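You operate a simulated robot arm through the tools that you are given. There is no shell and no other tool.

The job below is to be done with a simulated robot arm. You get a single attempt, and the scene is never put back.

## Task
Press the silver bearing flush into the black hub on the lever press.
Fine: load on the drawn-out slide; the slide ends in, the lever up, the ram lock knob at LOCK. Where these are worked on the way, their far stop is far enough and under half their travel is too little: ram lock knob.

The check looks at the end state, three seconds after you hand in, the way a careful person would. Anything else that was tipped, shoved, dropped, spilled or broken makes it a failure.

## Robot
A 7-joint arm with a fingered hand, fixed in place. Base frame: the origin is at the foot of the arm, x ahead of it, y to its left, z up; the work surface is at about z = 0.86. Units: m, degrees, N and s.
Its first joint turns from -149.0 to 149.0 degrees. Payload 3.5 kg.
Tool frame: the origin (TCP) lies between the finger pads and is the grasp point; the fingertips stand 0.03 m ahead of it; z points along the fingers, y is the line along which they close. The gripper opens to 0.104 m. The gripper's body begins 0.035 m behind the TCP. The gripper is a hand of 4 fingers: y runs from the thumb to the fingers, the wrist lies at [-0.015, -0.11, -0.186] in the tool frame, and closing takes about 1.5 s.
Orientation is told as [roll, pitch, yaw] about the base's x, y, z axes, in that order, counted from this pose: with the fingers straight down and the wrist toward the robot, the tool's x, y and z point along [0, 1, 0], [1, 0, 0] and [0, 0, -1] of the base frame.

## Interface
- The arm moves only by the tool jog_arm. Its argument "steps" is a list of rows, each a list of 3 entries, a list of its own where there are three numbers: the turn, a rotation vector about the tool's x, y, z in units of 5 degrees (1.0 is 5 degrees), then the shift along the tool's x, y, z in units of 20 mm (1.0 is 20 mm), then the gripper command, from -1 (shut) to 1 (fully open), values between in proportion. In form: [[[rx, ry, rz], [tx, ty, tz], gripper], ...]. A call has 1 to 20 rows; each row shifts and turns the commanded pose from where the row before left it, along the tool's axes as they then stand. A call with a number of a shift or a turn outside -1 to 1 is refused whole. A row lasts 0.2 s, in which the tool goes at most 0.05 m and 8.6 degrees; a call with a longer step from one row to the next is refused whole, and so is a gripper value outside its range. A pose out of reach is approached as far as the arm can. The call stops where the force on the tool passes 40 N (or 10 N more than at its start, if that is more) or the arm is blocked; 0.2 s more then pass. Each finger travels about 0.045 m/s and halts on what it meets, pressing with about 24 N; the grip force reading is that of the motor and also rises with nothing between the fingers. The clock runs only during rows and for 0.2 s after the last one: add rows that do not move to give the fingers time. The reply holds the time, the measured pose of the TCP, the force on the tool along the base axes, the opening and the grip force, in the units named above and with some noise, with the torque about the TCP (base axes, N m) and any sound that the robot's microphone picked up.
- Cameras (640 x 400 px; columns grow to the right, rows downward): "scene" is fixed at [0.05, -0.4992, 1.4634]; the picture's right is [0.82, -0.57, 0.00], its down [-0.13, -0.18, -0.98] and it looks along [0.56, 0.80, -0.22] (base axes); focal length 366 px, centre (320, 200). "wrist" rides on the gripper at [0.061, -0.092, -0.13] in the tool frame; the picture's right is [-0.81, 0.28, -0.52], its down [-0.53, -0.71, 0.46] and it looks along [-0.24, 0.64, 0.72] (tool axes); focal length 275 px, centre (320, 200).
- get_image(camera): a new picture of that camera. No time passes.
- slide_trunk(by): slides the trunk up (or, below 0, down) by that many m; the arm rides with it, the base frame stays. It gives what a move gives, with no picture.
- hand_shape(shape): the hand has 4 fingers and takes this shape, open, in about a second: jaw (thumb against the fingers, like two jaws); tri (thumb and two fingers); tip (a fingertip pinch); poke (one finger out to press); point (the index stretched); flat (the hand flat); cup (the hand cupped); fist (a fist). The gripper value then closes the fingers along that shape, each until it touches; the sizes above hold for jaw. It gives what a move gives, with no picture.
- point_at(camera, pixels): there is no depth. For up to 12 entries [column, row, z] of the newest picture of that camera ("zoom" is the newest enlarged one), the place [x, y] in the base frame at which the ray of that pixel passes the height z, good to about 0.002 m. No time passes.
- inspect(camera, box): a new picture of the part [left, top, right, bottom] of that camera's present view, enlarged. No time passes.
- job_done(): hands the job in; it is judged then, once.

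Open the gripper and draw the arm clear of the work before you hand the job in, unless the task says otherwise.

The tools are called after "Call:" as a command line: name --argument value ..., lists and objects as JSON in quotes. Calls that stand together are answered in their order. jog_arm: Moves the arm, as the interface text tells. Its arguments: {"type":"object","properties":{"steps":{"type":"array","items":{"type":"array"}}},"required":["steps"]} The other tools are called the same way: slide_trunk (by) slides the trunk up or down; hand_shape (shape) gives the hand a shape; get_image (camera) takes a picture; point_at (camera, pixels) gives the place at which the rays of pixels pass given heights; inspect (camera, box) takes an enlarged picture of a part of a camera's view; job_done () hands the job in.

At the start:

```text
time_s: 0.0
ee_pos: [0.5422, 0.5668, 1.4644]
orientation: [0.0, 0.0, -0.1]
force: [0.0, 0.2, -0.7]
torque: [0.0, -0.01, -0.01]
gripper_width: 0.1037
grip_force: 0.0
shape: jaw
trunk travel left (down, up): [-0.65, 0.06]
```

scene: 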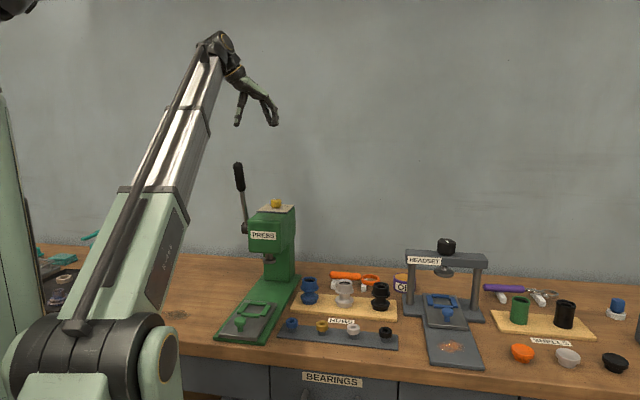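
wrist: 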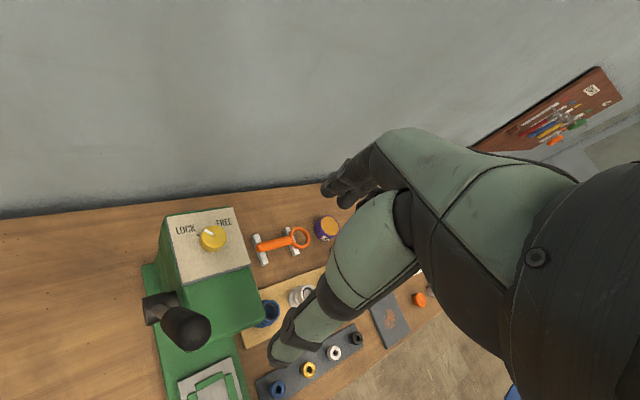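

I start by taking enlarged looks at the press and at the parts (press at about column 265, row 260; hubs at 310-385, row 295; bearings at 290-385, row 328).

Call:
inspect --camera "scene" --box '[200, 150, 420, 360]'

Call:
inspect --camera "scene" --box '[270, 260, 410, 350]'

Call:
inspect --camera "wrist" --box '[130, 190, 370, 400]'

```text
1.90 times, centred on (310, 255) of scene
```

zoom: 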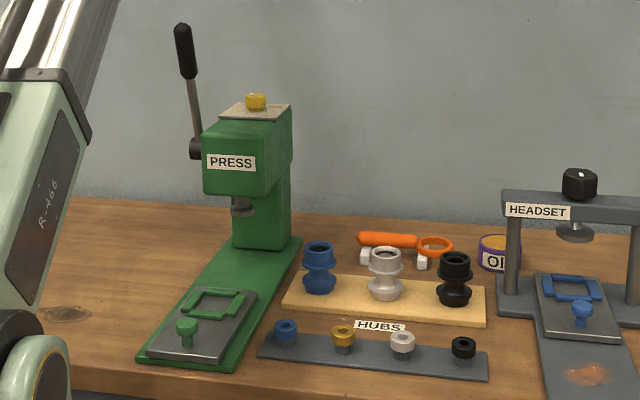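

```text
4.44 times, centred on (340, 305) of scene
```

zoom: 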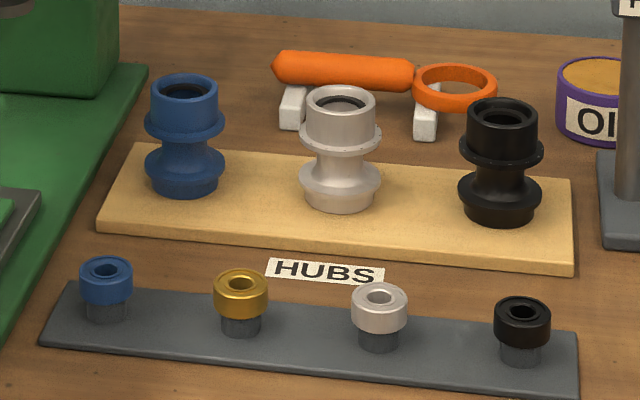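

```text
1.90 times, centred on (250, 295) of wrist
```

zoom: 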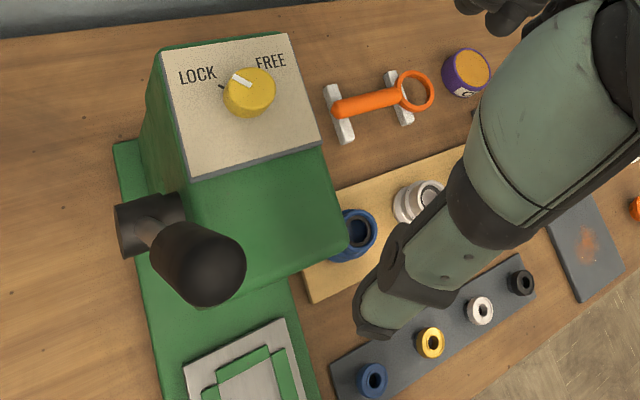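

The slide seems drawn out (plate with green nest at about column 250, row 318 of the scene). I now find places of hubs, bearings and press parts at guessed heights.

Call:
inspect --camera "scene" --box '[200, 260, 400, 360]'

Call:
point_at --camera "scene" --pixels '[[214, 340, 0.86], [270, 344, 0.86], [300, 280, 0.86], [249, 308, 0.88], [240, 322, 0.9], [268, 262, 1.0], [277, 204, 1.2], [239, 165, 1.3], [244, 229, 1.15], [380, 307, 0.875], [353, 335, 0.868], [292, 331, 0.868]]'

Call:
inspect --camera "scene" --box '[220, 150, 320, 280]'

```text
3.20 times, centred on (300, 310) of scene
```

zoom: 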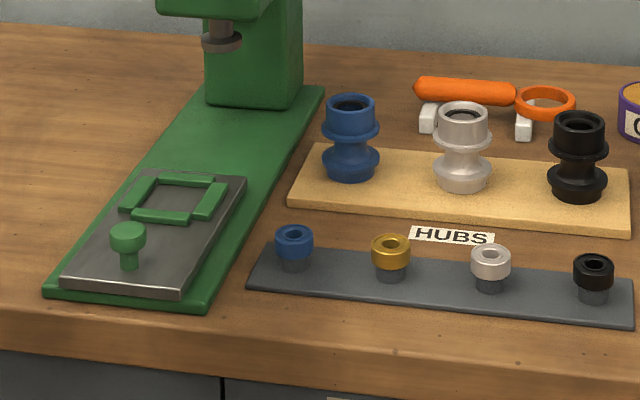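

```text
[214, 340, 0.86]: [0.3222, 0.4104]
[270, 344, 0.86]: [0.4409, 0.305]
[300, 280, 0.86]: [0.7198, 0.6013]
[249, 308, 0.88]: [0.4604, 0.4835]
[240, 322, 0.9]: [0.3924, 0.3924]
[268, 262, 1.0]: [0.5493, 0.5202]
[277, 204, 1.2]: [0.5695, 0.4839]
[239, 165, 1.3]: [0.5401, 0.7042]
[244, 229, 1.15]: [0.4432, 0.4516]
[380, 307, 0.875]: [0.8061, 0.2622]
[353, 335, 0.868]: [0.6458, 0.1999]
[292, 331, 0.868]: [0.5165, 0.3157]
```

```text
3.08 times, centred on (270, 215) of scene
```

zoom: 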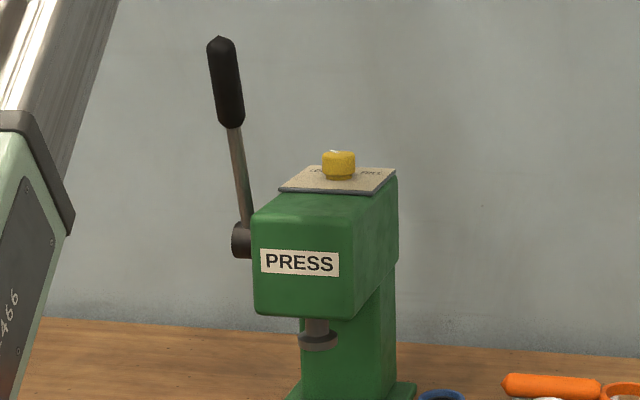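

To triangulate, I ask both cameras' rays for the knob (scene 277,204; wrist 212,238), the lever grip (scene 239,165; wrist 185,328), black-hub and silver bearing (wrist 334,352).

Call:
point_at --camera "wrist" --pixels '[[212, 238, 1.1], [212, 238, 1.2], [186, 328, 1.3], [186, 328, 1.4], [334, 352, 0.9], [334, 352, 0.92], [356, 338, 0.9], [302, 294, 0.95], [302, 294, 0.98], [223, 390, 0.88], [160, 310, 1.1], [160, 310, 1.2]]'

Call:
point_at --camera "scene" --pixels '[[276.5, 203, 1.1], [276.5, 203, 1.2], [235, 165, 1.3], [235, 165, 1.4], [353, 325, 0.9], [353, 325, 0.92], [386, 331, 0.9], [345, 281, 0.95], [345, 281, 0.98], [244, 228, 1.1], [244, 228, 1.2], [381, 283, 0.95]]'

```text
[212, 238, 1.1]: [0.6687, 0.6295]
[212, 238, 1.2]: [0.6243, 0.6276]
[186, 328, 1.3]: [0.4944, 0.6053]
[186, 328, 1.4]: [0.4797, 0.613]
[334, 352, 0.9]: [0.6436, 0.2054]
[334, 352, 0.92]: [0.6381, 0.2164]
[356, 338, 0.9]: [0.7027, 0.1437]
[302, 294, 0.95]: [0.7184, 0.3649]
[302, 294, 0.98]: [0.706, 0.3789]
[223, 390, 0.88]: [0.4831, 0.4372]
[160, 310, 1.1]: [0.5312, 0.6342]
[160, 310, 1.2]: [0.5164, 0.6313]
```

```text
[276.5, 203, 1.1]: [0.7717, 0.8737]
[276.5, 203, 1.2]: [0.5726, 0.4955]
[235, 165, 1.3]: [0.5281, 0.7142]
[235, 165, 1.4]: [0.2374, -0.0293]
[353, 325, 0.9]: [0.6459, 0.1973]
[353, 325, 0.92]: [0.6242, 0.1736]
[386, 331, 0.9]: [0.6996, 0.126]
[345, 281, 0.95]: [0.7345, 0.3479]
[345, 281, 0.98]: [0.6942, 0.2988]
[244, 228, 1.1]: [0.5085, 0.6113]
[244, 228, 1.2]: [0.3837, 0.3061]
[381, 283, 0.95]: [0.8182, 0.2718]
```

Triangulated: knob top ≈ (0.64, 0.63, 1.165), silver bearing top ≈ (0.645, 0.204, 0.895), black hub ≈ (0.82, 0.275, top 0.945). I move the hand over the hubs, high up, to get close wrist views.

Call:
jog_arm --steps '[[[0, 0, 0], [-1, 0.6, 0], 1], [[0, 0, 0], [-1, 0.6, 0], 1], [[0, 0, 0], [-1, 0.6, 0], 1], [[0, 0, 0], [-1, 0.6, 0], 1], [[0, 0, 0], [-1, 0.6, 0], 1], [[0, 0, 0], [-1, 0.6, 0], 1], [[0, 0, 0], [-1, 0.6, 0], 1], [[0, 0, 0], [-1, 0.6, 0], 1], [[0, 0, 0], [-1, 0.6, 0], 1], [[0, 0, 0], [-1, 0.6, 0], 1], [[0, 0, 0], [-1, 0.6, 0], 1], [[0, 0, 0], [-1, 0.6, 0], 1], [[0, 0, 0], [-1, 0.6, 0], 1], [[0, 0, 0], [-1, 0.6, 0], 1], [[0, 0, 0], [-1, 0.6, 0], 1], [[0, 0, 0], [0, 0, 1], 1], [[0, 0, 0], [0, 0, 1], 1], [[0, 0, 0], [0, 0, 1], 1], [[0, 0, 0], [0, 0, 1], 1], [[0, 0, 0], [0, 0, 1], 1]]'

```text
time_s: 4.2
ee_pos: [0.7229, 0.2662, 1.3644]
orientation: [0.0, 0.0, 0.0]
force: [0.1, 0.2, 0.0]
torque: [0.01, 0.02, -0.03]
gripper_width: 0.1037
grip_force: 0.0
shape: jaw
trunk travel left (down, up): [-0.65, 0.06]
```

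The arm is at (0.723, 0.266, 1.364). I look at both cameras.

Call:
get_image --camera "wrist"

Call:
get_image --camera "scene"

```text
taken
```

wrist: 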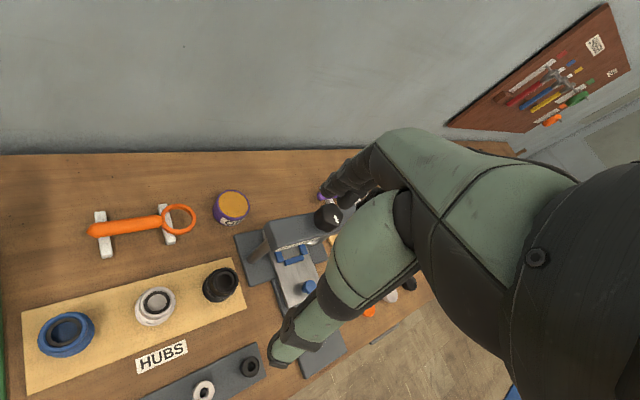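

```text
taken
```

scene: 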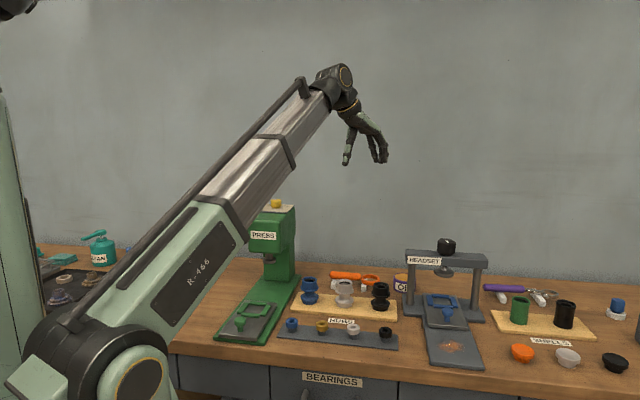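

The black hub appears at wrist (220, 284). I enlarge it and use both cameras for its position.

Call:
inspect --camera "wrist" --box '[20, 240, 270, 400]'

Call:
inspect --camera "wrist" --box '[190, 255, 250, 315]'

Call:
inspect --camera "scene" --box '[360, 275, 400, 315]'

Call:
inspect --camera "scene" --box '[210, 290, 290, 350]'

```text
2.50 times, centred on (145, 320) of wrist
```

zoom: 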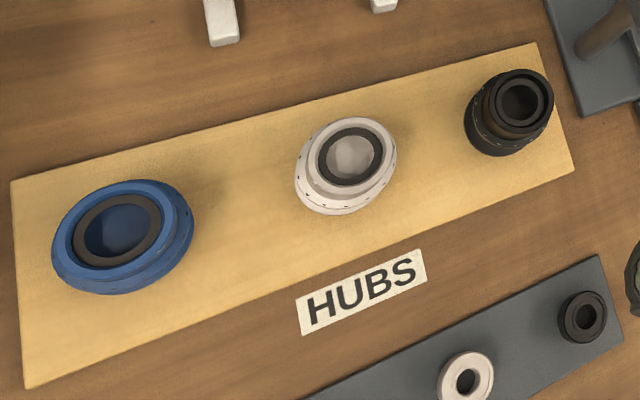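

```text
6.67 times, centred on (220, 285) of wrist
```

zoom: 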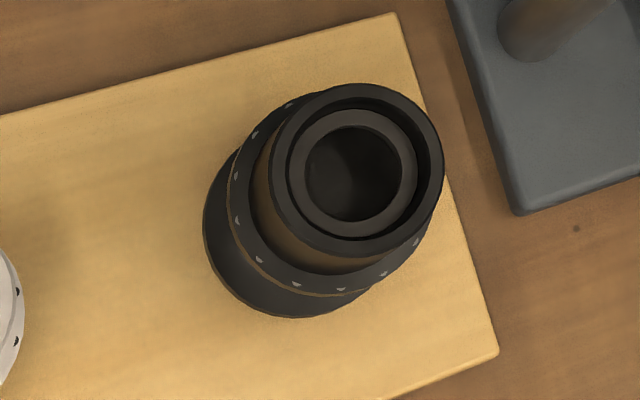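

```text
10.00 times, centred on (380, 295) of scene
```

zoom: 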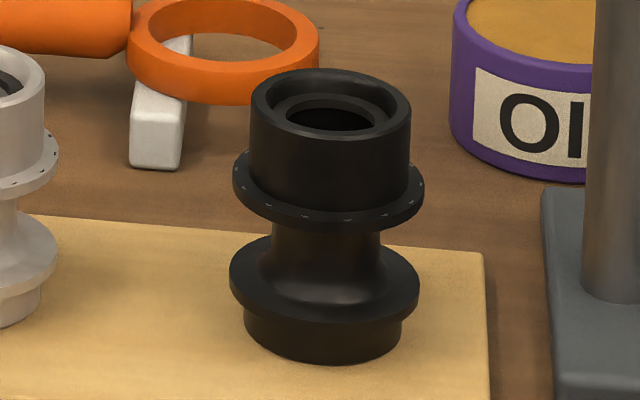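

```text
6.67 times, centred on (250, 320) of scene
```

zoom: 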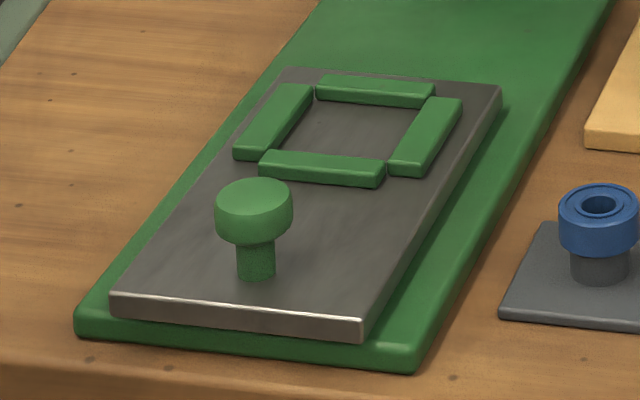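

Black hub rim centre: wrist (225.5, 279.8), scene (381.1, 285.5). Intersect rays.

Call:
point_at --camera "wrist" --pixels '[[225.5, 279.8, 0.93], [225.5, 279.8, 0.96], [203.5, 390, 0.89], [203.5, 390, 0.91], [217, 286, 0.875]]'

Call:
point_at --camera "scene" --pixels '[[381.1, 285.5, 0.93], [381.1, 285.5, 0.96], [380.2, 308, 0.87], [380.2, 308, 0.88], [353.2, 324.8, 0.89], [353.2, 324.8, 0.91], [248, 321, 0.89], [238.5, 321, 0.89], [238.5, 330, 0.875], [252, 308, 0.875], [272, 303, 0.875]]'

```text
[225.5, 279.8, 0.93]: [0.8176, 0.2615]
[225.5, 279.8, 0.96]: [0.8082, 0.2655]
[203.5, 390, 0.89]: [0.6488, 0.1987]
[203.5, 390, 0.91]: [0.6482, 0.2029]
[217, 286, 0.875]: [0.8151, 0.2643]
```

```text
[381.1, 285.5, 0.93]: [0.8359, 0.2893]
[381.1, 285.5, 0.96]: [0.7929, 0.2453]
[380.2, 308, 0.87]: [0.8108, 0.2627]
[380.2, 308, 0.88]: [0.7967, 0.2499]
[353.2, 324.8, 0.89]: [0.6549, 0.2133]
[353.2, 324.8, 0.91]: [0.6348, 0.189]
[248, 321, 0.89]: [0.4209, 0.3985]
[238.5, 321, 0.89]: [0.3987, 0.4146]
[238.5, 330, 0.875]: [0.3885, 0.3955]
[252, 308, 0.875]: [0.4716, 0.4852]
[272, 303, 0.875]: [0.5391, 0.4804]
```

Black hub axis ≈ (0.812, 0.264), top z 0.947, standing at 0.870; silver bearing ≈ (0.647, 0.201), top 0.900. I check the neighbours' places (headset frame post at wrist (252,262), its base corner, oil can, orange ring) before going down.

Call:
point_at --camera "wrist" --pixels '[[250, 286, 0.87], [252, 262, 0.875], [269, 247, 1.05], [231, 205, 0.92], [219, 205, 0.92], [232, 222, 0.86], [178, 220, 0.9], [168, 243, 0.86], [155, 306, 0.945], [323, 218, 1.1], [290, 255, 0.9], [310, 285, 0.93]]'

Call:
inspect --camera "wrist" --box '[200, 170, 360, 300]'

Call:
inspect --camera "scene" --box '[330, 235, 500, 375]'

```text
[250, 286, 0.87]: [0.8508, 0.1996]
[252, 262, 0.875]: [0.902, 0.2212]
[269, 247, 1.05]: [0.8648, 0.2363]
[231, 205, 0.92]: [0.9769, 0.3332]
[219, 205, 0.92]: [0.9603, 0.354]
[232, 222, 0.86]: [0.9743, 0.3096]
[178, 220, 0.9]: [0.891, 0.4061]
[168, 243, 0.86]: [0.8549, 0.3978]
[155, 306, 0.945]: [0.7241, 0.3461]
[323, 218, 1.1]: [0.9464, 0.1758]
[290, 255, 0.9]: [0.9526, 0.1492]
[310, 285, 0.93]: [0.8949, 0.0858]
```

```text
3.08 times, centred on (280, 235) of wrist
```

zoom: 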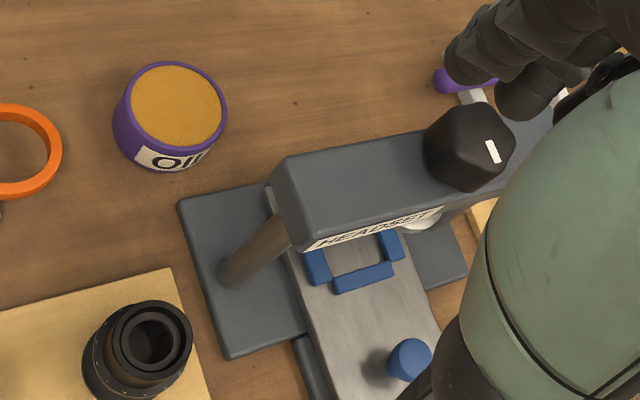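

```text
2.86 times, centred on (415, 305) of scene
```

zoom: 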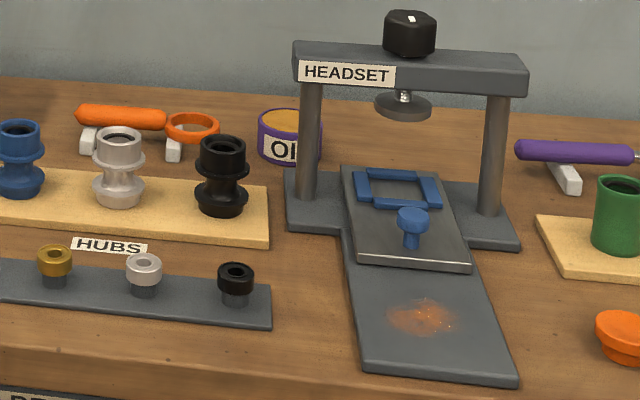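

Headset post at (0.90, 0.22) would be close with yaw 0, so I turn the hand to yaw 45 (radial to the press too) and come above the black hub at a height of about 1.14.

Call:
jog_arm --steps '[[[0, 0, -1], [0, 0, 0], 1], [[0, 0, -1], [0, 0, 0], 1], [[0, 0, -1], [0, 0, 0], 1], [[0, 0, -1], [0, 0, 0], 1], [[0, 0, -1], [0, 0, 0], 1], [[0, 0, -1], [0, 0, 0], 1], [[0, 0, -1], [0, 0, 0], 1], [[0, 0, -1], [0, 0, 0], 1], [[0, 0, -1], [0, 0, 0], 1], [[0, 0, 0], [-0.8, 0.77, 0.5], 1], [[0, 0, 0], [-0.8, 0.77, 0.5], 1], [[0, 0, 0], [-0.8, 0.77, 0.5], 1], [[0, 0, 0], [-0.8, 0.77, 0.5], 1], [[0, 0, 0], [0, 0, 1], 1], [[0, 0, 0], [0, 0, 1], 1], [[0, 0, 0], [0, 0, 1], 1], [[0, 0, 0], [0, 0, 1], 1], [[0, 0, 0], [0, 0, 1], 1], [[0, 0, 0], [0, 0, 1], 1], [[0, 0, 0], [0, 0, 1], 1]]'

Call:
get_image --camera "wrist"

Call:
get_image --camera "scene"

```text
time_s: 8.4
ee_pos: [0.8127, 0.2641, 1.1845]
orientation: [0.0, 0.1, 45.1]
force: [-0.4, -0.2, 0.4]
torque: [-0.04, 0.0, 0.01]
gripper_width: 0.104
grip_force: 0.0
shape: jaw
trunk travel left (down, up): [-0.65, 0.06]
```

```text
taken
```

wrist: 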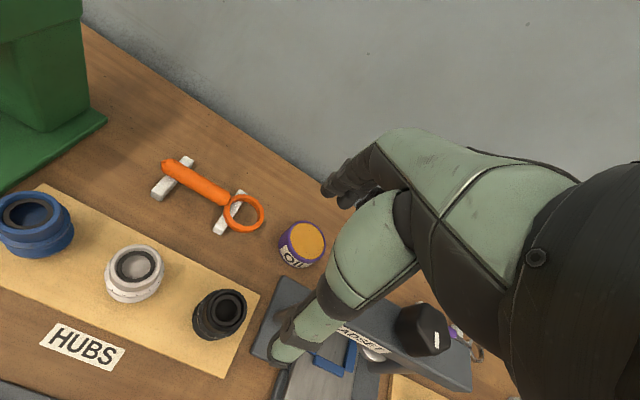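

```text
taken
```

scene: 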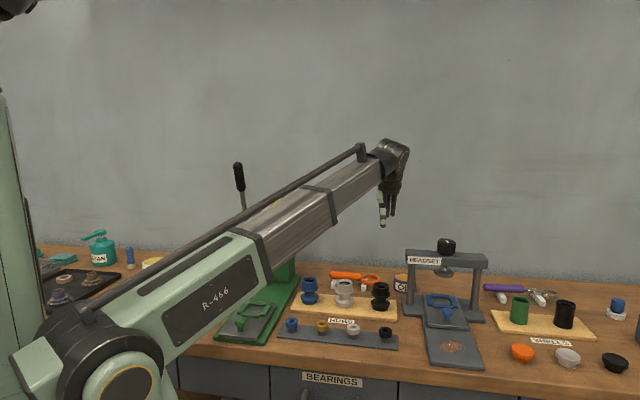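

Hand is over the hub (hub at wrist (220,313)). I check the hub axis once more via the enlarged view.

Call:
inspect --camera "wrist" --box '[180, 270, 260, 350]'

Call:
inspect --camera "scene" --box '[360, 130, 420, 240]'

Call:
point_at --camera "wrist" --pixels '[[228, 307, 0.947], [229, 309, 0.947], [227, 306, 0.947], [135, 265, 0.947]]'

```text
5.00 times, centred on (220, 310) of wrist
```

zoom: 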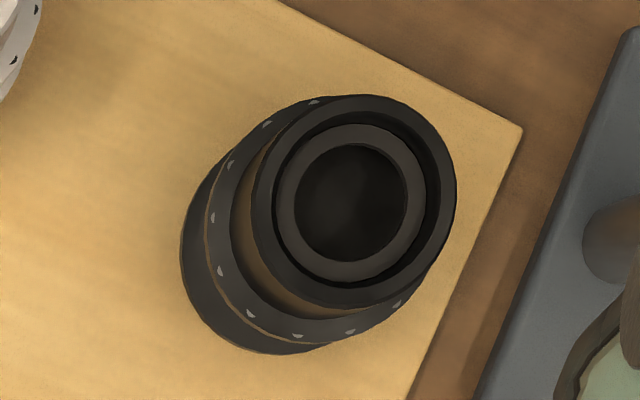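

```text
3.64 times, centred on (390, 185) of scene
```

zoom: 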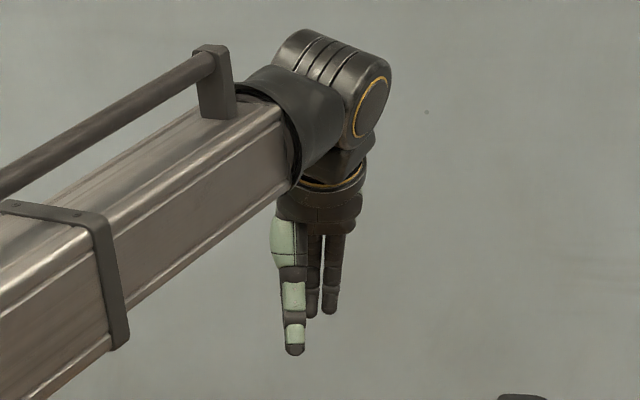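

```text
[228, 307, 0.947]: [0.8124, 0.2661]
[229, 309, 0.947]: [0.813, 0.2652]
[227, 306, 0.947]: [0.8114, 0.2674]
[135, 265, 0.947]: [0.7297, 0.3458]
```

Hub rim centre at wrist (226.8, 310.2) agrees with TCP axis within about 2 mm. I descend to TCP z ≈ 1.0 first.

Call:
jog_arm --steps '[[[0, 0, 0], [0, 0, 1], 1], [[0, 0, 0], [0, 0, 1], 1], [[0, 0, 0], [0, 0, 1], 1], [[0, 0, 0], [0, 0, 1], 1], [[0, 0, 0], [0, 0, 1], 1], [[0, 0, 0], [0, 0, 1], 1], [[0, 0, 0], [0, 0, 1], 1], [[0, 0, 0], [0, 0, 1], 1], [[0, 0, 0], [0, 0, 1], 1]]'

Call:
get_image --camera "wrist"

Call:
inspect --camera "scene" --box '[330, 190, 450, 330]'

```text
time_s: 10.4
ee_pos: [0.8112, 0.2646, 1.0043]
orientation: [0.1, 0.1, 45.0]
force: [-0.6, -0.3, 0.7]
torque: [0.04, 0.02, 0.02]
gripper_width: 0.1037
grip_force: 0.1
shape: jaw
trunk travel left (down, up): [-0.65, 0.06]
```

```text
taken
```

wrist: 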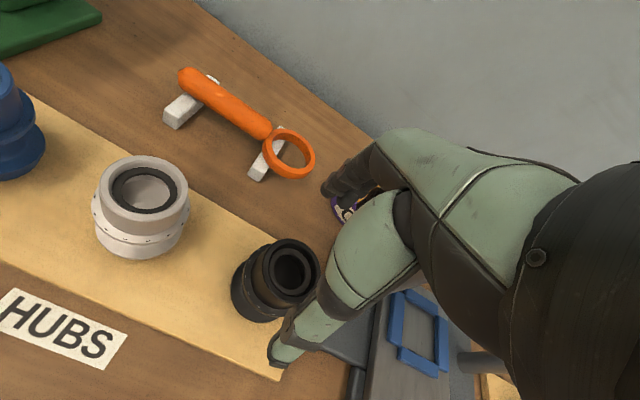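

```text
2.86 times, centred on (390, 260) of scene
```

zoom: 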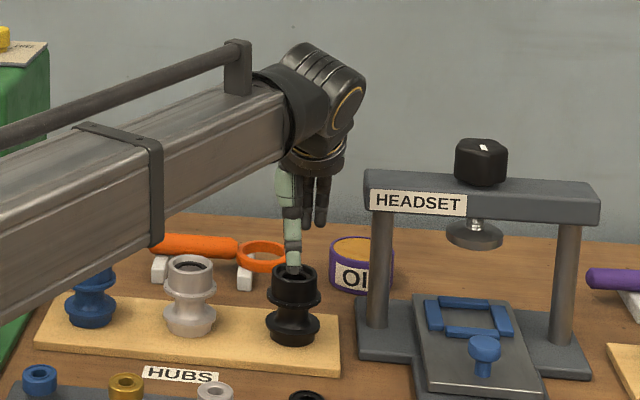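

Thumb and fingers straddle the hub (hub rim at wrist (290,268)). I go down to TCP z ≈ 0.922 so the pads meet both flanges.

Call:
jog_arm --steps '[[[0, 0, 0], [0, 0, 0.8], 1], [[0, 0, 0], [0, 0, 0.8], 1], [[0, 0, 0], [0, 0, 0.8], 1], [[0, 0, 0], [0, 0, 0.8], 1], [[0, 0, 0], [0, 0, 0.9], 1]]'

Call:
get_image --camera "wrist"

Call:
inspect --camera "scene" --box '[330, 230, 430, 330]'

```text
time_s: 11.6
ee_pos: [0.8112, 0.2657, 0.9229]
orientation: [-0.1, 0.0, 45.0]
force: [0.6, -0.9, 0.3]
torque: [0.01, -0.03, -0.01]
gripper_width: 0.1037
grip_force: 0.1
shape: jaw
trunk travel left (down, up): [-0.65, 0.06]
```

```text
taken
```

wrist: 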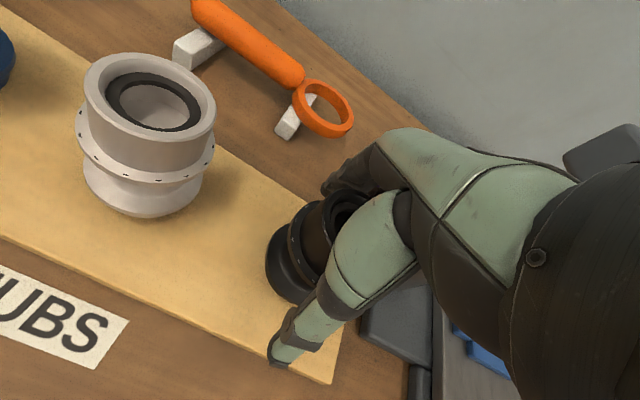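

```text
4.00 times, centred on (380, 280) of scene
```

zoom: 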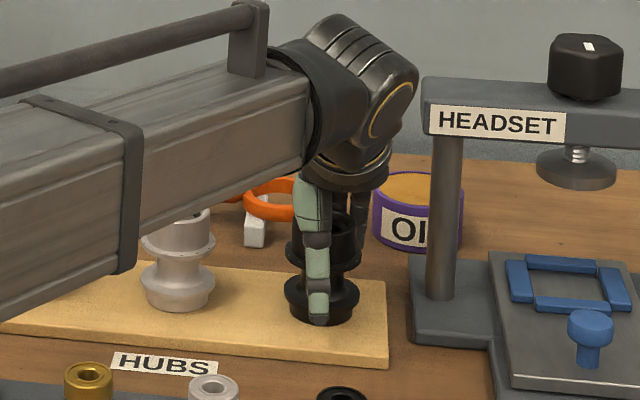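

The hub stands between thumb and fingers. I close the gripper, giving it 1.6 s.

Call:
jog_arm --steps '[[[0, 0, 0], [0, 0, 0], 0.2], [[0, 0, 0], [0, 0, 0], 0], [[0, 0, 0], [0, 0, 0], -1], [[0, 0, 0], [0, 0, 0], -1], [[0, 0, 0], [0, 0, 0], -1], [[0, 0, 0], [0, 0, 0], -1], [[0, 0, 0], [0, 0, 0], -1], [[0, 0, 0], [0, 0, 0], -1]]'

Call:
inspect --camera "scene" --box '[330, 230, 430, 330]'

Call:
get_image --camera "wrist"

```text
time_s: 13.4
ee_pos: [0.8108, 0.2644, 0.9222]
orientation: [-0.1, 0.1, 45.1]
force: [-0.2, -0.7, -0.4]
torque: [0.0, -0.04, 0.0]
gripper_width: 0.0385
grip_force: 23.8
shape: jaw
trunk travel left (down, up): [-0.65, 0.06]
```

```text
4.00 times, centred on (380, 280) of scene
```

zoom: 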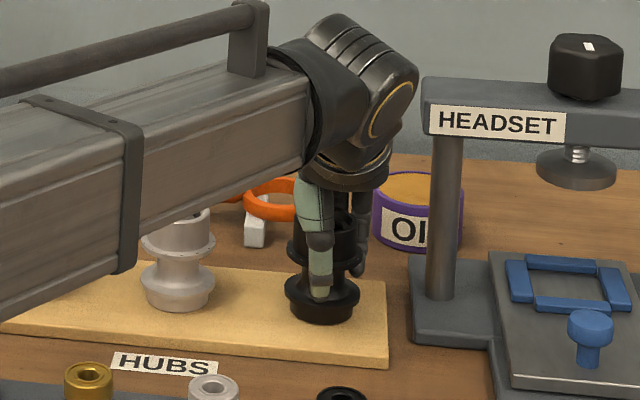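

```text
taken
```

wrist: 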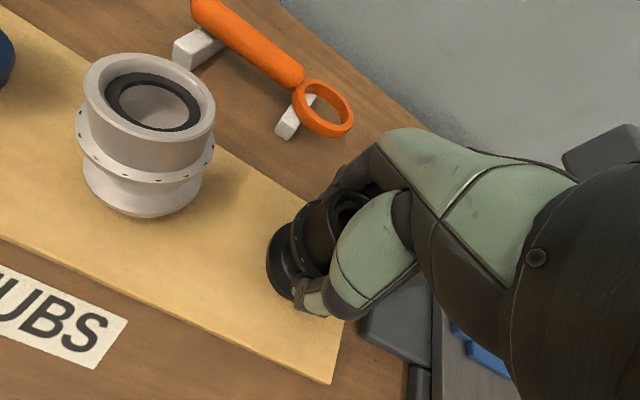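

Grip closed to 0.0385 (fingers in the hub's waist, 23.8 N). I lift straight up 0.16 m and check.

Call:
jog_arm --steps '[[[0, 0, 0], [0, 0, -0.4], -1], [[0, 0, 0], [0, 0, -0.6], -1], [[0, 0, 0], [0, 0, -1], -1], [[0, 0, 0], [0, 0, -1], -1], [[0, 0, 0], [0, 0, -1], -1], [[0, 0, 0], [0, 0, -1], -1], [[0, 0, 0], [0, 0, -1], -1], [[0, 0, 0], [0, 0, -1], -1], [[0, 0, 0], [0, 0, -1], -1]]'

Call:
inspect --camera "scene" --box '[330, 180, 430, 300]'

Call:
get_image --camera "wrist"

```text
time_s: 15.4
ee_pos: [0.811, 0.2649, 1.0819]
orientation: [0.0, 0.1, 45.0]
force: [-0.6, -0.1, -3.3]
torque: [0.02, -0.03, 0.0]
gripper_width: 0.0382
grip_force: 24.5
shape: jaw
trunk travel left (down, up): [-0.65, 0.06]
```

```text
3.33 times, centred on (380, 240) of scene
```

zoom: 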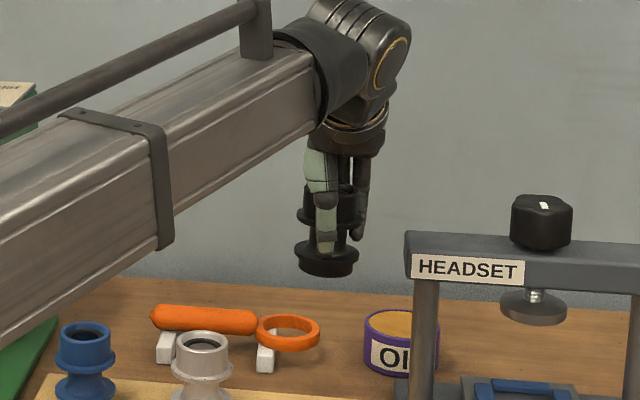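

```text
taken
```

wrist: 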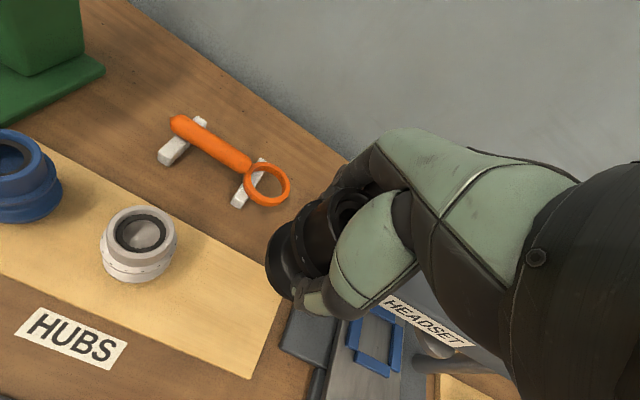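

Hub lifted and hanging upright, force −3.3 N. I carry it first toward the robot, then sideways toward the nest, stopping short for a look.

Call:
jog_arm --steps '[[[0, 0, 0], [0, -0.9, -0.2], -1], [[0, 0, 0], [0, -0.9, -0.2], -1], [[0, 0, 0], [0, -0.9, -0.2], -1], [[0, 0, 0], [0, -0.9, -0.2], -1], [[0, 0, 0], [0, -0.9, -0.2], -1], [[0, 0, 0], [1, 0, 0], -1], [[0, 0, 0], [1, 0, 0], -1], [[0, 0, 0], [1, 0, 0], -1], [[0, 0, 0], [1, 0, 0], -1], [[0, 0, 0], [1, 0, 0], -1], [[0, 0, 0], [1, 0, 0], -1], [[0, 0, 0], [1, 0, 0], -1], [[0, 0, 0], [1, 0, 0], -1], [[0, 0, 0], [1, 0, 0], -1], [[0, 0, 0], [1, 0, 0], -1], [[0, 0, 0], [1, 0, 0], -1], [[0, 0, 0], [1, 0, 0], -1], [[0, 0, 0], [1, 0, 0], -1], [[0, 0, 0], [1, 0, 0], -1]]'

Call:
get_image --camera "wrist"

Call:
get_image --camera "scene"

```text
time_s: 19.4
ee_pos: [0.5498, 0.3983, 1.1026]
orientation: [0.1, 0.0, 45.0]
force: [0.4, -0.5, -2.6]
torque: [-0.01, 0.0, -0.02]
gripper_width: 0.0381
grip_force: 24.2
shape: jaw
trunk travel left (down, up): [-0.65, 0.06]
```

```text
taken
```

wrist: 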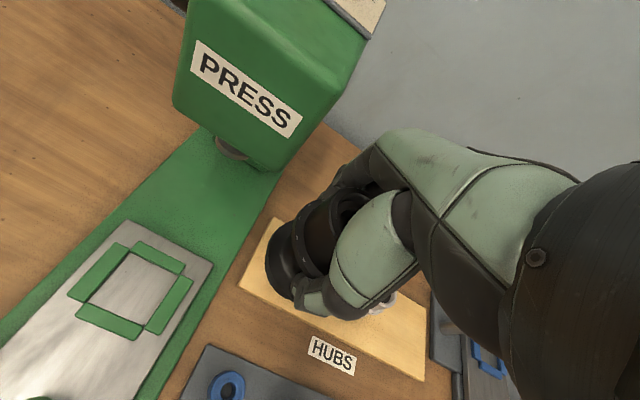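

```text
taken
```

scene: 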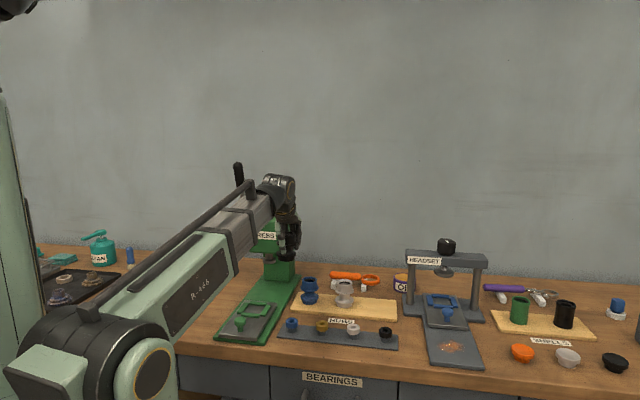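

Nest is in wrist view around (133, 290). I enlarge it in both views for accurate location.

Call:
inspect --camera "wrist" --box '[50, 210, 230, 400]'

Call:
point_at --camera "wrist" --pixels '[[132, 251, 0.876], [179, 277, 0.876], [142, 326, 0.876], [88, 303, 0.876], [134, 289, 0.876], [125, 221, 0.872], [214, 265, 0.872], [240, 330, 0.86]]'

Call:
point_at --camera "scene" --pixels '[[254.5, 309, 0.876], [248, 303.5, 0.876], [263.5, 305, 0.876], [260, 315.5, 0.876], [243, 313.7, 0.876], [276, 303, 0.874], [245, 301, 0.874], [220, 335.5, 0.874], [257, 339, 0.874]]'

```text
2.11 times, centred on (140, 305) of wrist
```

zoom: 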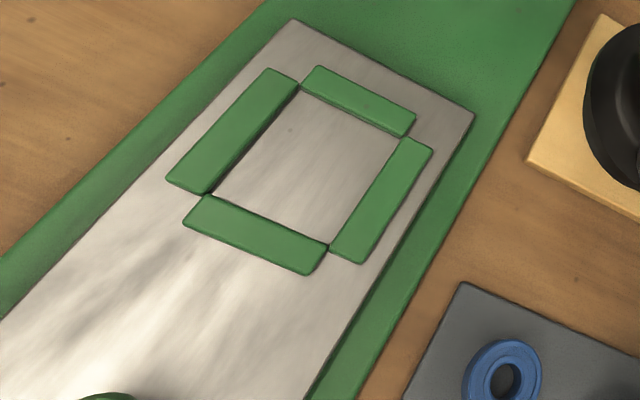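

```text
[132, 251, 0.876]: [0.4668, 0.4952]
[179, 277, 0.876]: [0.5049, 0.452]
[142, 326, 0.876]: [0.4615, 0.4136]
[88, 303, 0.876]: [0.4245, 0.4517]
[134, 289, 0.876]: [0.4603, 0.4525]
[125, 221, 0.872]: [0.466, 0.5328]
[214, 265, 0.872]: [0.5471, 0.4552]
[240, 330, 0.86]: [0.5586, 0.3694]
```

```text
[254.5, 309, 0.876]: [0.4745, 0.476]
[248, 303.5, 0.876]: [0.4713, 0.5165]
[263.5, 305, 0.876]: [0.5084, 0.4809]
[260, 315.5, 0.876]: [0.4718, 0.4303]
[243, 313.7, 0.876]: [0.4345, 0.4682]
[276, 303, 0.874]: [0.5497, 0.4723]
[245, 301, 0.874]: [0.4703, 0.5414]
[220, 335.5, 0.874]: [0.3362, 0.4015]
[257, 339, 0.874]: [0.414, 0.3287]
```

Nest centre ≈ (0.463, 0.450), bar tops ≈ 0.89, slide surface ≈ 0.881, press axis y = x − 0.013 at 45°. I go above it with the hub's base about 0.07 m over the nest.

Call:
jog_arm --steps '[[[0, 0, 0], [0.98, -0.25, 0], -1], [[0, 0, 0], [0.98, -0.25, 0], -1], [[0, 0, 0], [0.98, -0.25, 0], -1], [[0, 0, 0], [0.98, -0.25, 0], -1], [[0, 0, 0], [0.98, -0.25, 0], -1], [[0, 0, 0], [0, 0, 1], -1], [[0, 0, 0], [0, 0, 1], -1], [[0, 0, 0], [0, 0, 1], -1], [[0, 0, 0], [0, 0, 1], -1], [[0, 0, 0], [0, 0, 1], -1]]'

Call:
get_image --camera "wrist"

Call:
get_image --camera "scene"

Call:
inspect --camera "scene" --box '[200, 240, 320, 345]'

```text
time_s: 21.6
ee_pos: [0.4625, 0.451, 1.0018]
orientation: [0.0, -0.1, 45.0]
force: [0.7, -0.2, -1.9]
torque: [-0.06, -0.02, 0.01]
gripper_width: 0.0381
grip_force: 24.4
shape: jaw
trunk travel left (down, up): [-0.65, 0.06]
```

```text
taken
```

wrist: 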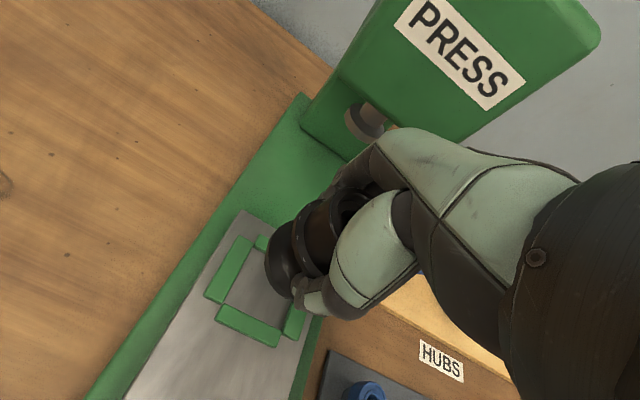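

```text
taken
```

scene: 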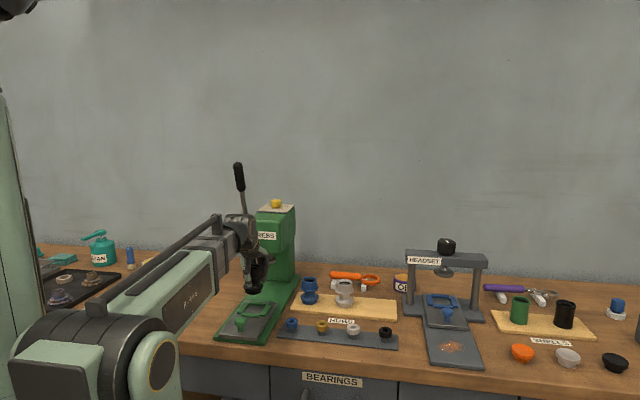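

```text
3.81 times, centred on (260, 292) of scene
```

zoom: 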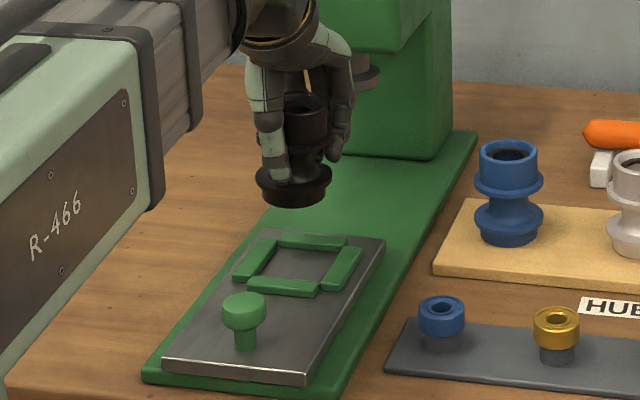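

The hub is upright. I check base centre (scene ≈ (252.9, 289.4) at z≈0.95) and nest corners from this nearer wrist view.

Call:
inspect --camera "scene" --box '[230, 260, 280, 325]'

Call:
inspect --camera "wrist" --box '[190, 200, 330, 350]'

Call:
point_at --camera "scene" --pixels '[[252.9, 289.4, 0.95], [254.5, 309, 0.89], [248, 303.5, 0.89], [263.5, 305, 0.89], [260, 315.5, 0.89], [243, 313.7, 0.89]]'

```text
6.15 times, centred on (255, 292) of scene
```

zoom: 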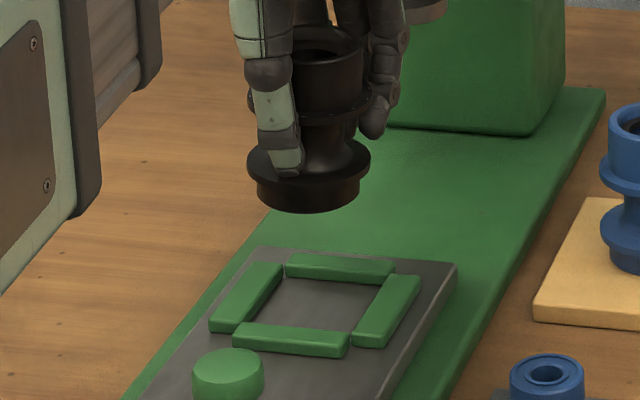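

```text
2.67 times, centred on (260, 275) of wrist
```

zoom: 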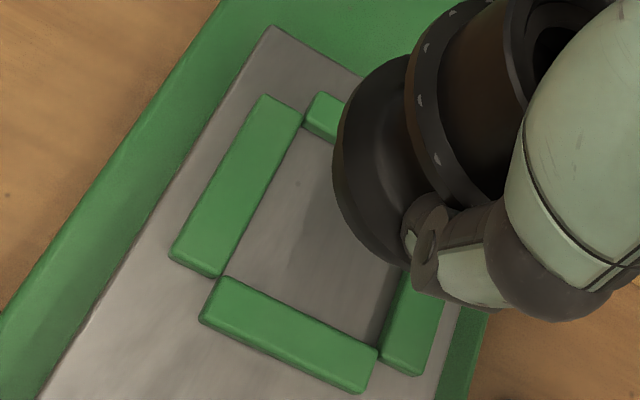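

```text
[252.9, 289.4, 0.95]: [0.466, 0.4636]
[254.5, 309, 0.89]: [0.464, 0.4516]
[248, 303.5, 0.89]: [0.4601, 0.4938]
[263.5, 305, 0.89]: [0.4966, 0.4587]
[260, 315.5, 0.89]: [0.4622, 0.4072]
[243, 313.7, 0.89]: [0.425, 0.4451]
```

Refined: hub base centre scene (253.2, 290.5); nest floor corners scene (249.1,304.5), (265.1,305.8); wrist (252.9,248), (224.4,303.1), (281.7,329.3).

Call:
point_at --camera "scene" --pixels '[[253.2, 290.5, 0.95], [249.1, 304.5, 0.881], [265.1, 305.8, 0.881]]'

Call:
point_at --camera "wrist" --pixels '[[252.9, 248, 0.881], [224.4, 303.1, 0.881], [281.7, 329.3, 0.881], [223, 302.5, 0.89], [285, 327, 0.881]]'

```text
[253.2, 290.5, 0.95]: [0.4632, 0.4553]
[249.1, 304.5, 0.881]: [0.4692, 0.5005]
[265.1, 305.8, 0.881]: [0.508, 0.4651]
```

```text
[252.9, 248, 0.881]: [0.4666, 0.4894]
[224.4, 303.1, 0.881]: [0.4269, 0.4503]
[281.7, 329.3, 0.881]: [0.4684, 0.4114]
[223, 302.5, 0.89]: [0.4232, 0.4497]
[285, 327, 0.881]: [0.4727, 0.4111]
```

Nest centre ≈ (0.464, 0.450); I nudge slightly and go down to leave about 1 cm over the bars, then look.

Call:
jog_arm --steps '[[[0, 0, 0], [-0.07, 0, 0.9], -1], [[0, 0, 0], [0, 0, 0.9], -1], [[0, 0, 0], [0, 0, 0], -1]]'

Call:
inspect --camera "scene" --box '[230, 270, 280, 325]'

Call:
inspect --camera "wrist" --box '[190, 180, 350, 340]'

```text
time_s: 22.4
ee_pos: [0.4646, 0.4507, 0.9668]
orientation: [0.1, 0.0, 45.0]
force: [-0.6, -0.5, -3.7]
torque: [0.01, 0.01, 0.03]
gripper_width: 0.0382
grip_force: 24.0
shape: jaw
trunk travel left (down, up): [-0.65, 0.06]
```

```text
7.27 times, centred on (255, 298) of scene
```

zoom: 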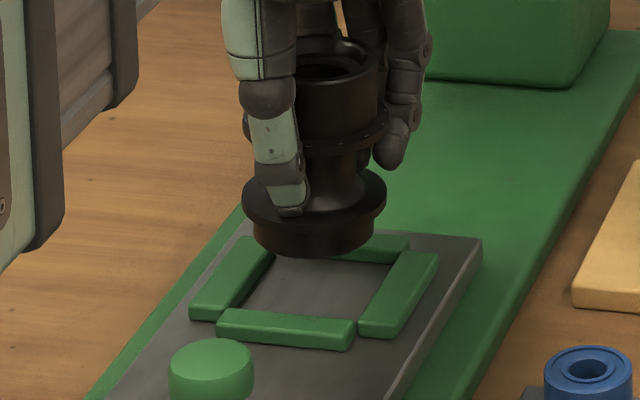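

```text
2.50 times, centred on (270, 260) of wrist
```

zoom: 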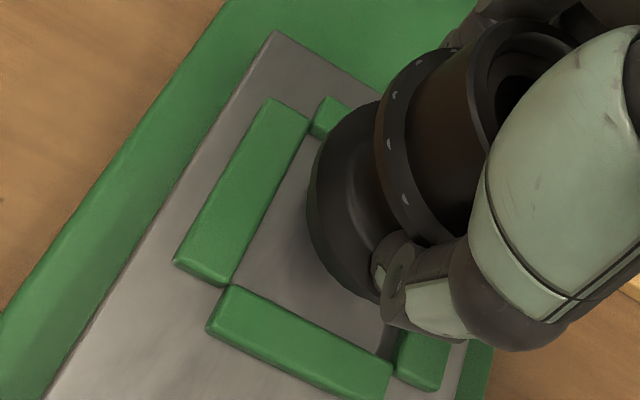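

Base centre now at scene (254.1, 302.3). I check its xy at z ≈ 0.915 against the nest centre.

Call:
point_at --camera "scene" --pixels '[[254.1, 302.3, 0.915], [254.1, 302.3, 0.912], [254.1, 302.3, 0.918]]'

```text
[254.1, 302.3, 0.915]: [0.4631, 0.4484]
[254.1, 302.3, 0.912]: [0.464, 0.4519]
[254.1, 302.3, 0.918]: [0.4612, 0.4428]
```

The base lies at about (0.4635, 0.450), matching the nest. I lower gently 18 mm and read the force.

Call:
jog_arm --steps '[[[0, 0, 0], [0, 0, 0.25], -1], [[0, 0, 0], [0, 0, 0.25], -1], [[0, 0, 0], [0, 0, 0.2], -1], [[0, 0, 0], [0, 0, 0.1], -1], [[0, 0, 0], [0, 0, 0.1], -1], [[0, 0, 0], [0, 0, 0], -1]]'

Call:
inspect --camera "scene" --box '[230, 270, 280, 325]'

```text
time_s: 23.8
ee_pos: [0.4631, 0.4488, 0.9478]
orientation: [0.1, 0.0, 45.0]
force: [-0.3, -0.1, -2.4]
torque: [0.04, -0.01, 0.01]
gripper_width: 0.0382
grip_force: 24.1
shape: jaw
trunk travel left (down, up): [-0.65, 0.06]
```

```text
7.27 times, centred on (255, 298) of scene
```

zoom: 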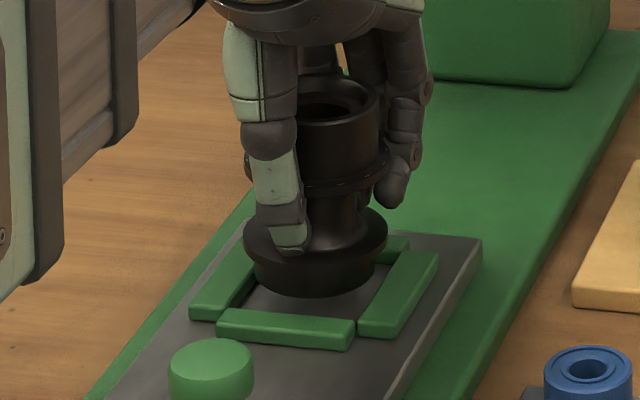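

No contact yet (−2.4 N), base is coming inside the bars. I lower in small steps.

Call:
jog_arm --steps '[[[0, 0, 0], [0, 0, 0.1], -1], [[0, 0, 0], [0, 0, 0.1], -1], [[0, 0, 0], [0, 0, 0.1], -1], [[0, 0, 0], [0, 0, 0], -1]]'

Call:
inspect --camera "scene" --box '[230, 270, 280, 325]'

```text
time_s: 24.8
ee_pos: [0.4632, 0.4496, 0.9417]
orientation: [0.0, 0.0, 45.0]
force: [0.3, -0.3, -3.0]
torque: [0.0, 0.0, 0.01]
gripper_width: 0.0381
grip_force: 23.9
shape: jaw
trunk travel left (down, up): [-0.65, 0.06]
```

```text
7.27 times, centred on (255, 298) of scene
```

zoom: 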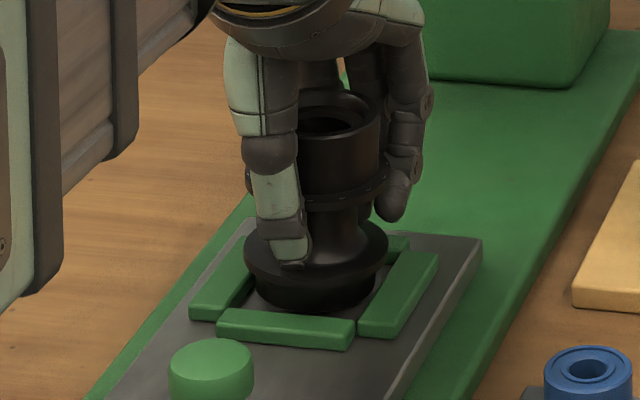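

Still no contact (−3.0 N), base centred between the bars. Continue down in 2 mm steps.

Call:
jog_arm --steps '[[[0, 0, 0], [0, 0, 0.1], -1], [[0, 0, 0], [0, 0, 0.1], -1], [[0, 0, 0], [0, 0, 0], -1]]'

Call:
inspect --camera "scene" --box '[230, 270, 280, 325]'

```text
time_s: 25.6
ee_pos: [0.4644, 0.4506, 0.9384]
orientation: [0.0, 0.0, 45.0]
force: [-1.5, 0.4, 0.0]
torque: [0.03, -0.03, 0.03]
gripper_width: 0.0382
grip_force: 24.2
shape: jaw
trunk travel left (down, up): [-0.65, 0.06]
```

```text
7.27 times, centred on (255, 298) of scene
```

zoom: 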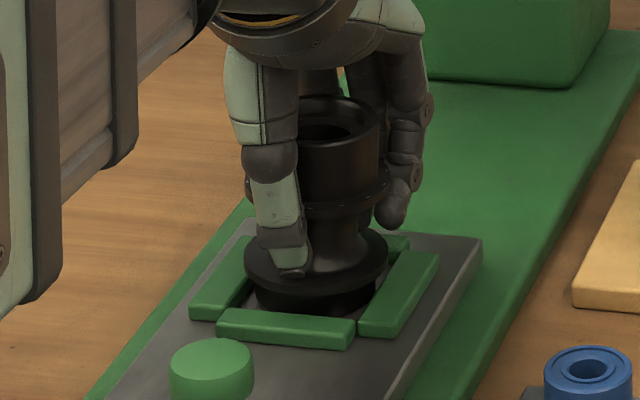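

The vertical force rose to 0 N, so contact may be starting. I press 2 mm more to confirm.

Call:
jog_arm --steps '[[[0, 0, 0], [0, 0, 0.1], -1], [[0, 0, 0], [0, 0, 0], -1]]'

Call:
inspect --camera "scene" --box '[230, 270, 280, 325]'

```text
time_s: 26.2
ee_pos: [0.4617, 0.4503, 0.9376]
orientation: [0.1, -0.2, 45.0]
force: [-2.9, 2.1, 7.0]
torque: [0.07, -0.15, 0.03]
gripper_width: 0.0382
grip_force: 23.5
shape: jaw
trunk travel left (down, up): [-0.65, 0.06]
```

```text
7.27 times, centred on (255, 298) of scene
```

zoom: 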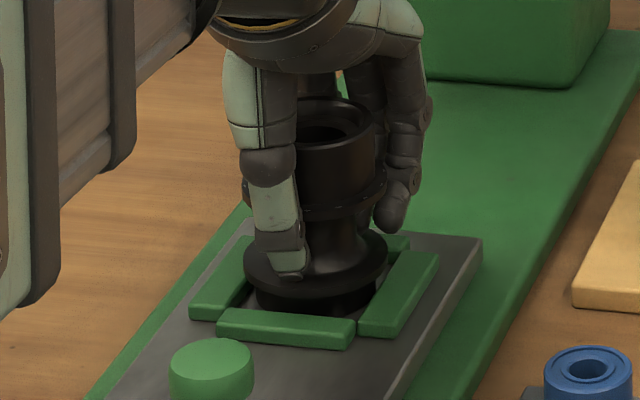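

Contact at +7 N with the base between the bars. I relax by 1 mm and open the fingers slowly.

Call:
jog_arm --steps '[[[0, 0, 0], [0.05, 0, -0.05], -1], [[0, 0, 0], [0, 0, 0], -0.15], [[0, 0, 0], [0, 0, 0], 0], [[0, 0, 0], [0, 0, 0], 0.2], [[0, 0, 0], [0, 0, 0], 0.4], [[0, 0, 0], [0, 0, 0], 0.6], [[0, 0, 0], [0, 0, 0], 0.8], [[0, 0, 0], [0, 0, 0], 1], [[0, 0, 0], [0, 0, 0], 1], [[0, 0, 0], [0, 0, 0], 1]]'

Call:
inspect --camera "scene" --box '[230, 270, 280, 325]'

Call:
get_image --camera "wrist"

```text
time_s: 28.4
ee_pos: [0.4615, 0.4501, 0.9367]
orientation: [0.1, 0.0, 45.1]
force: [0.0, 0.2, -0.5]
torque: [0.0, 0.01, 0.0]
gripper_width: 0.1032
grip_force: 0.0
shape: jaw
trunk travel left (down, up): [-0.65, 0.06]
```

```text
7.27 times, centred on (255, 298) of scene
```

zoom: 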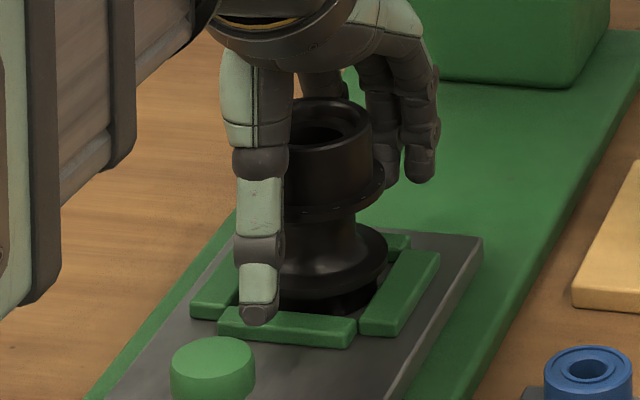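

```text
taken
```

wrist: 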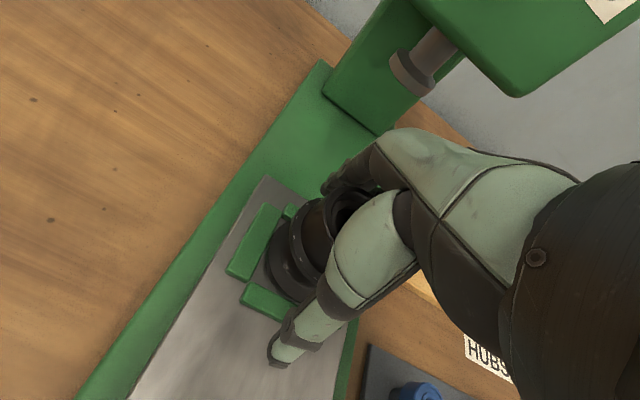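

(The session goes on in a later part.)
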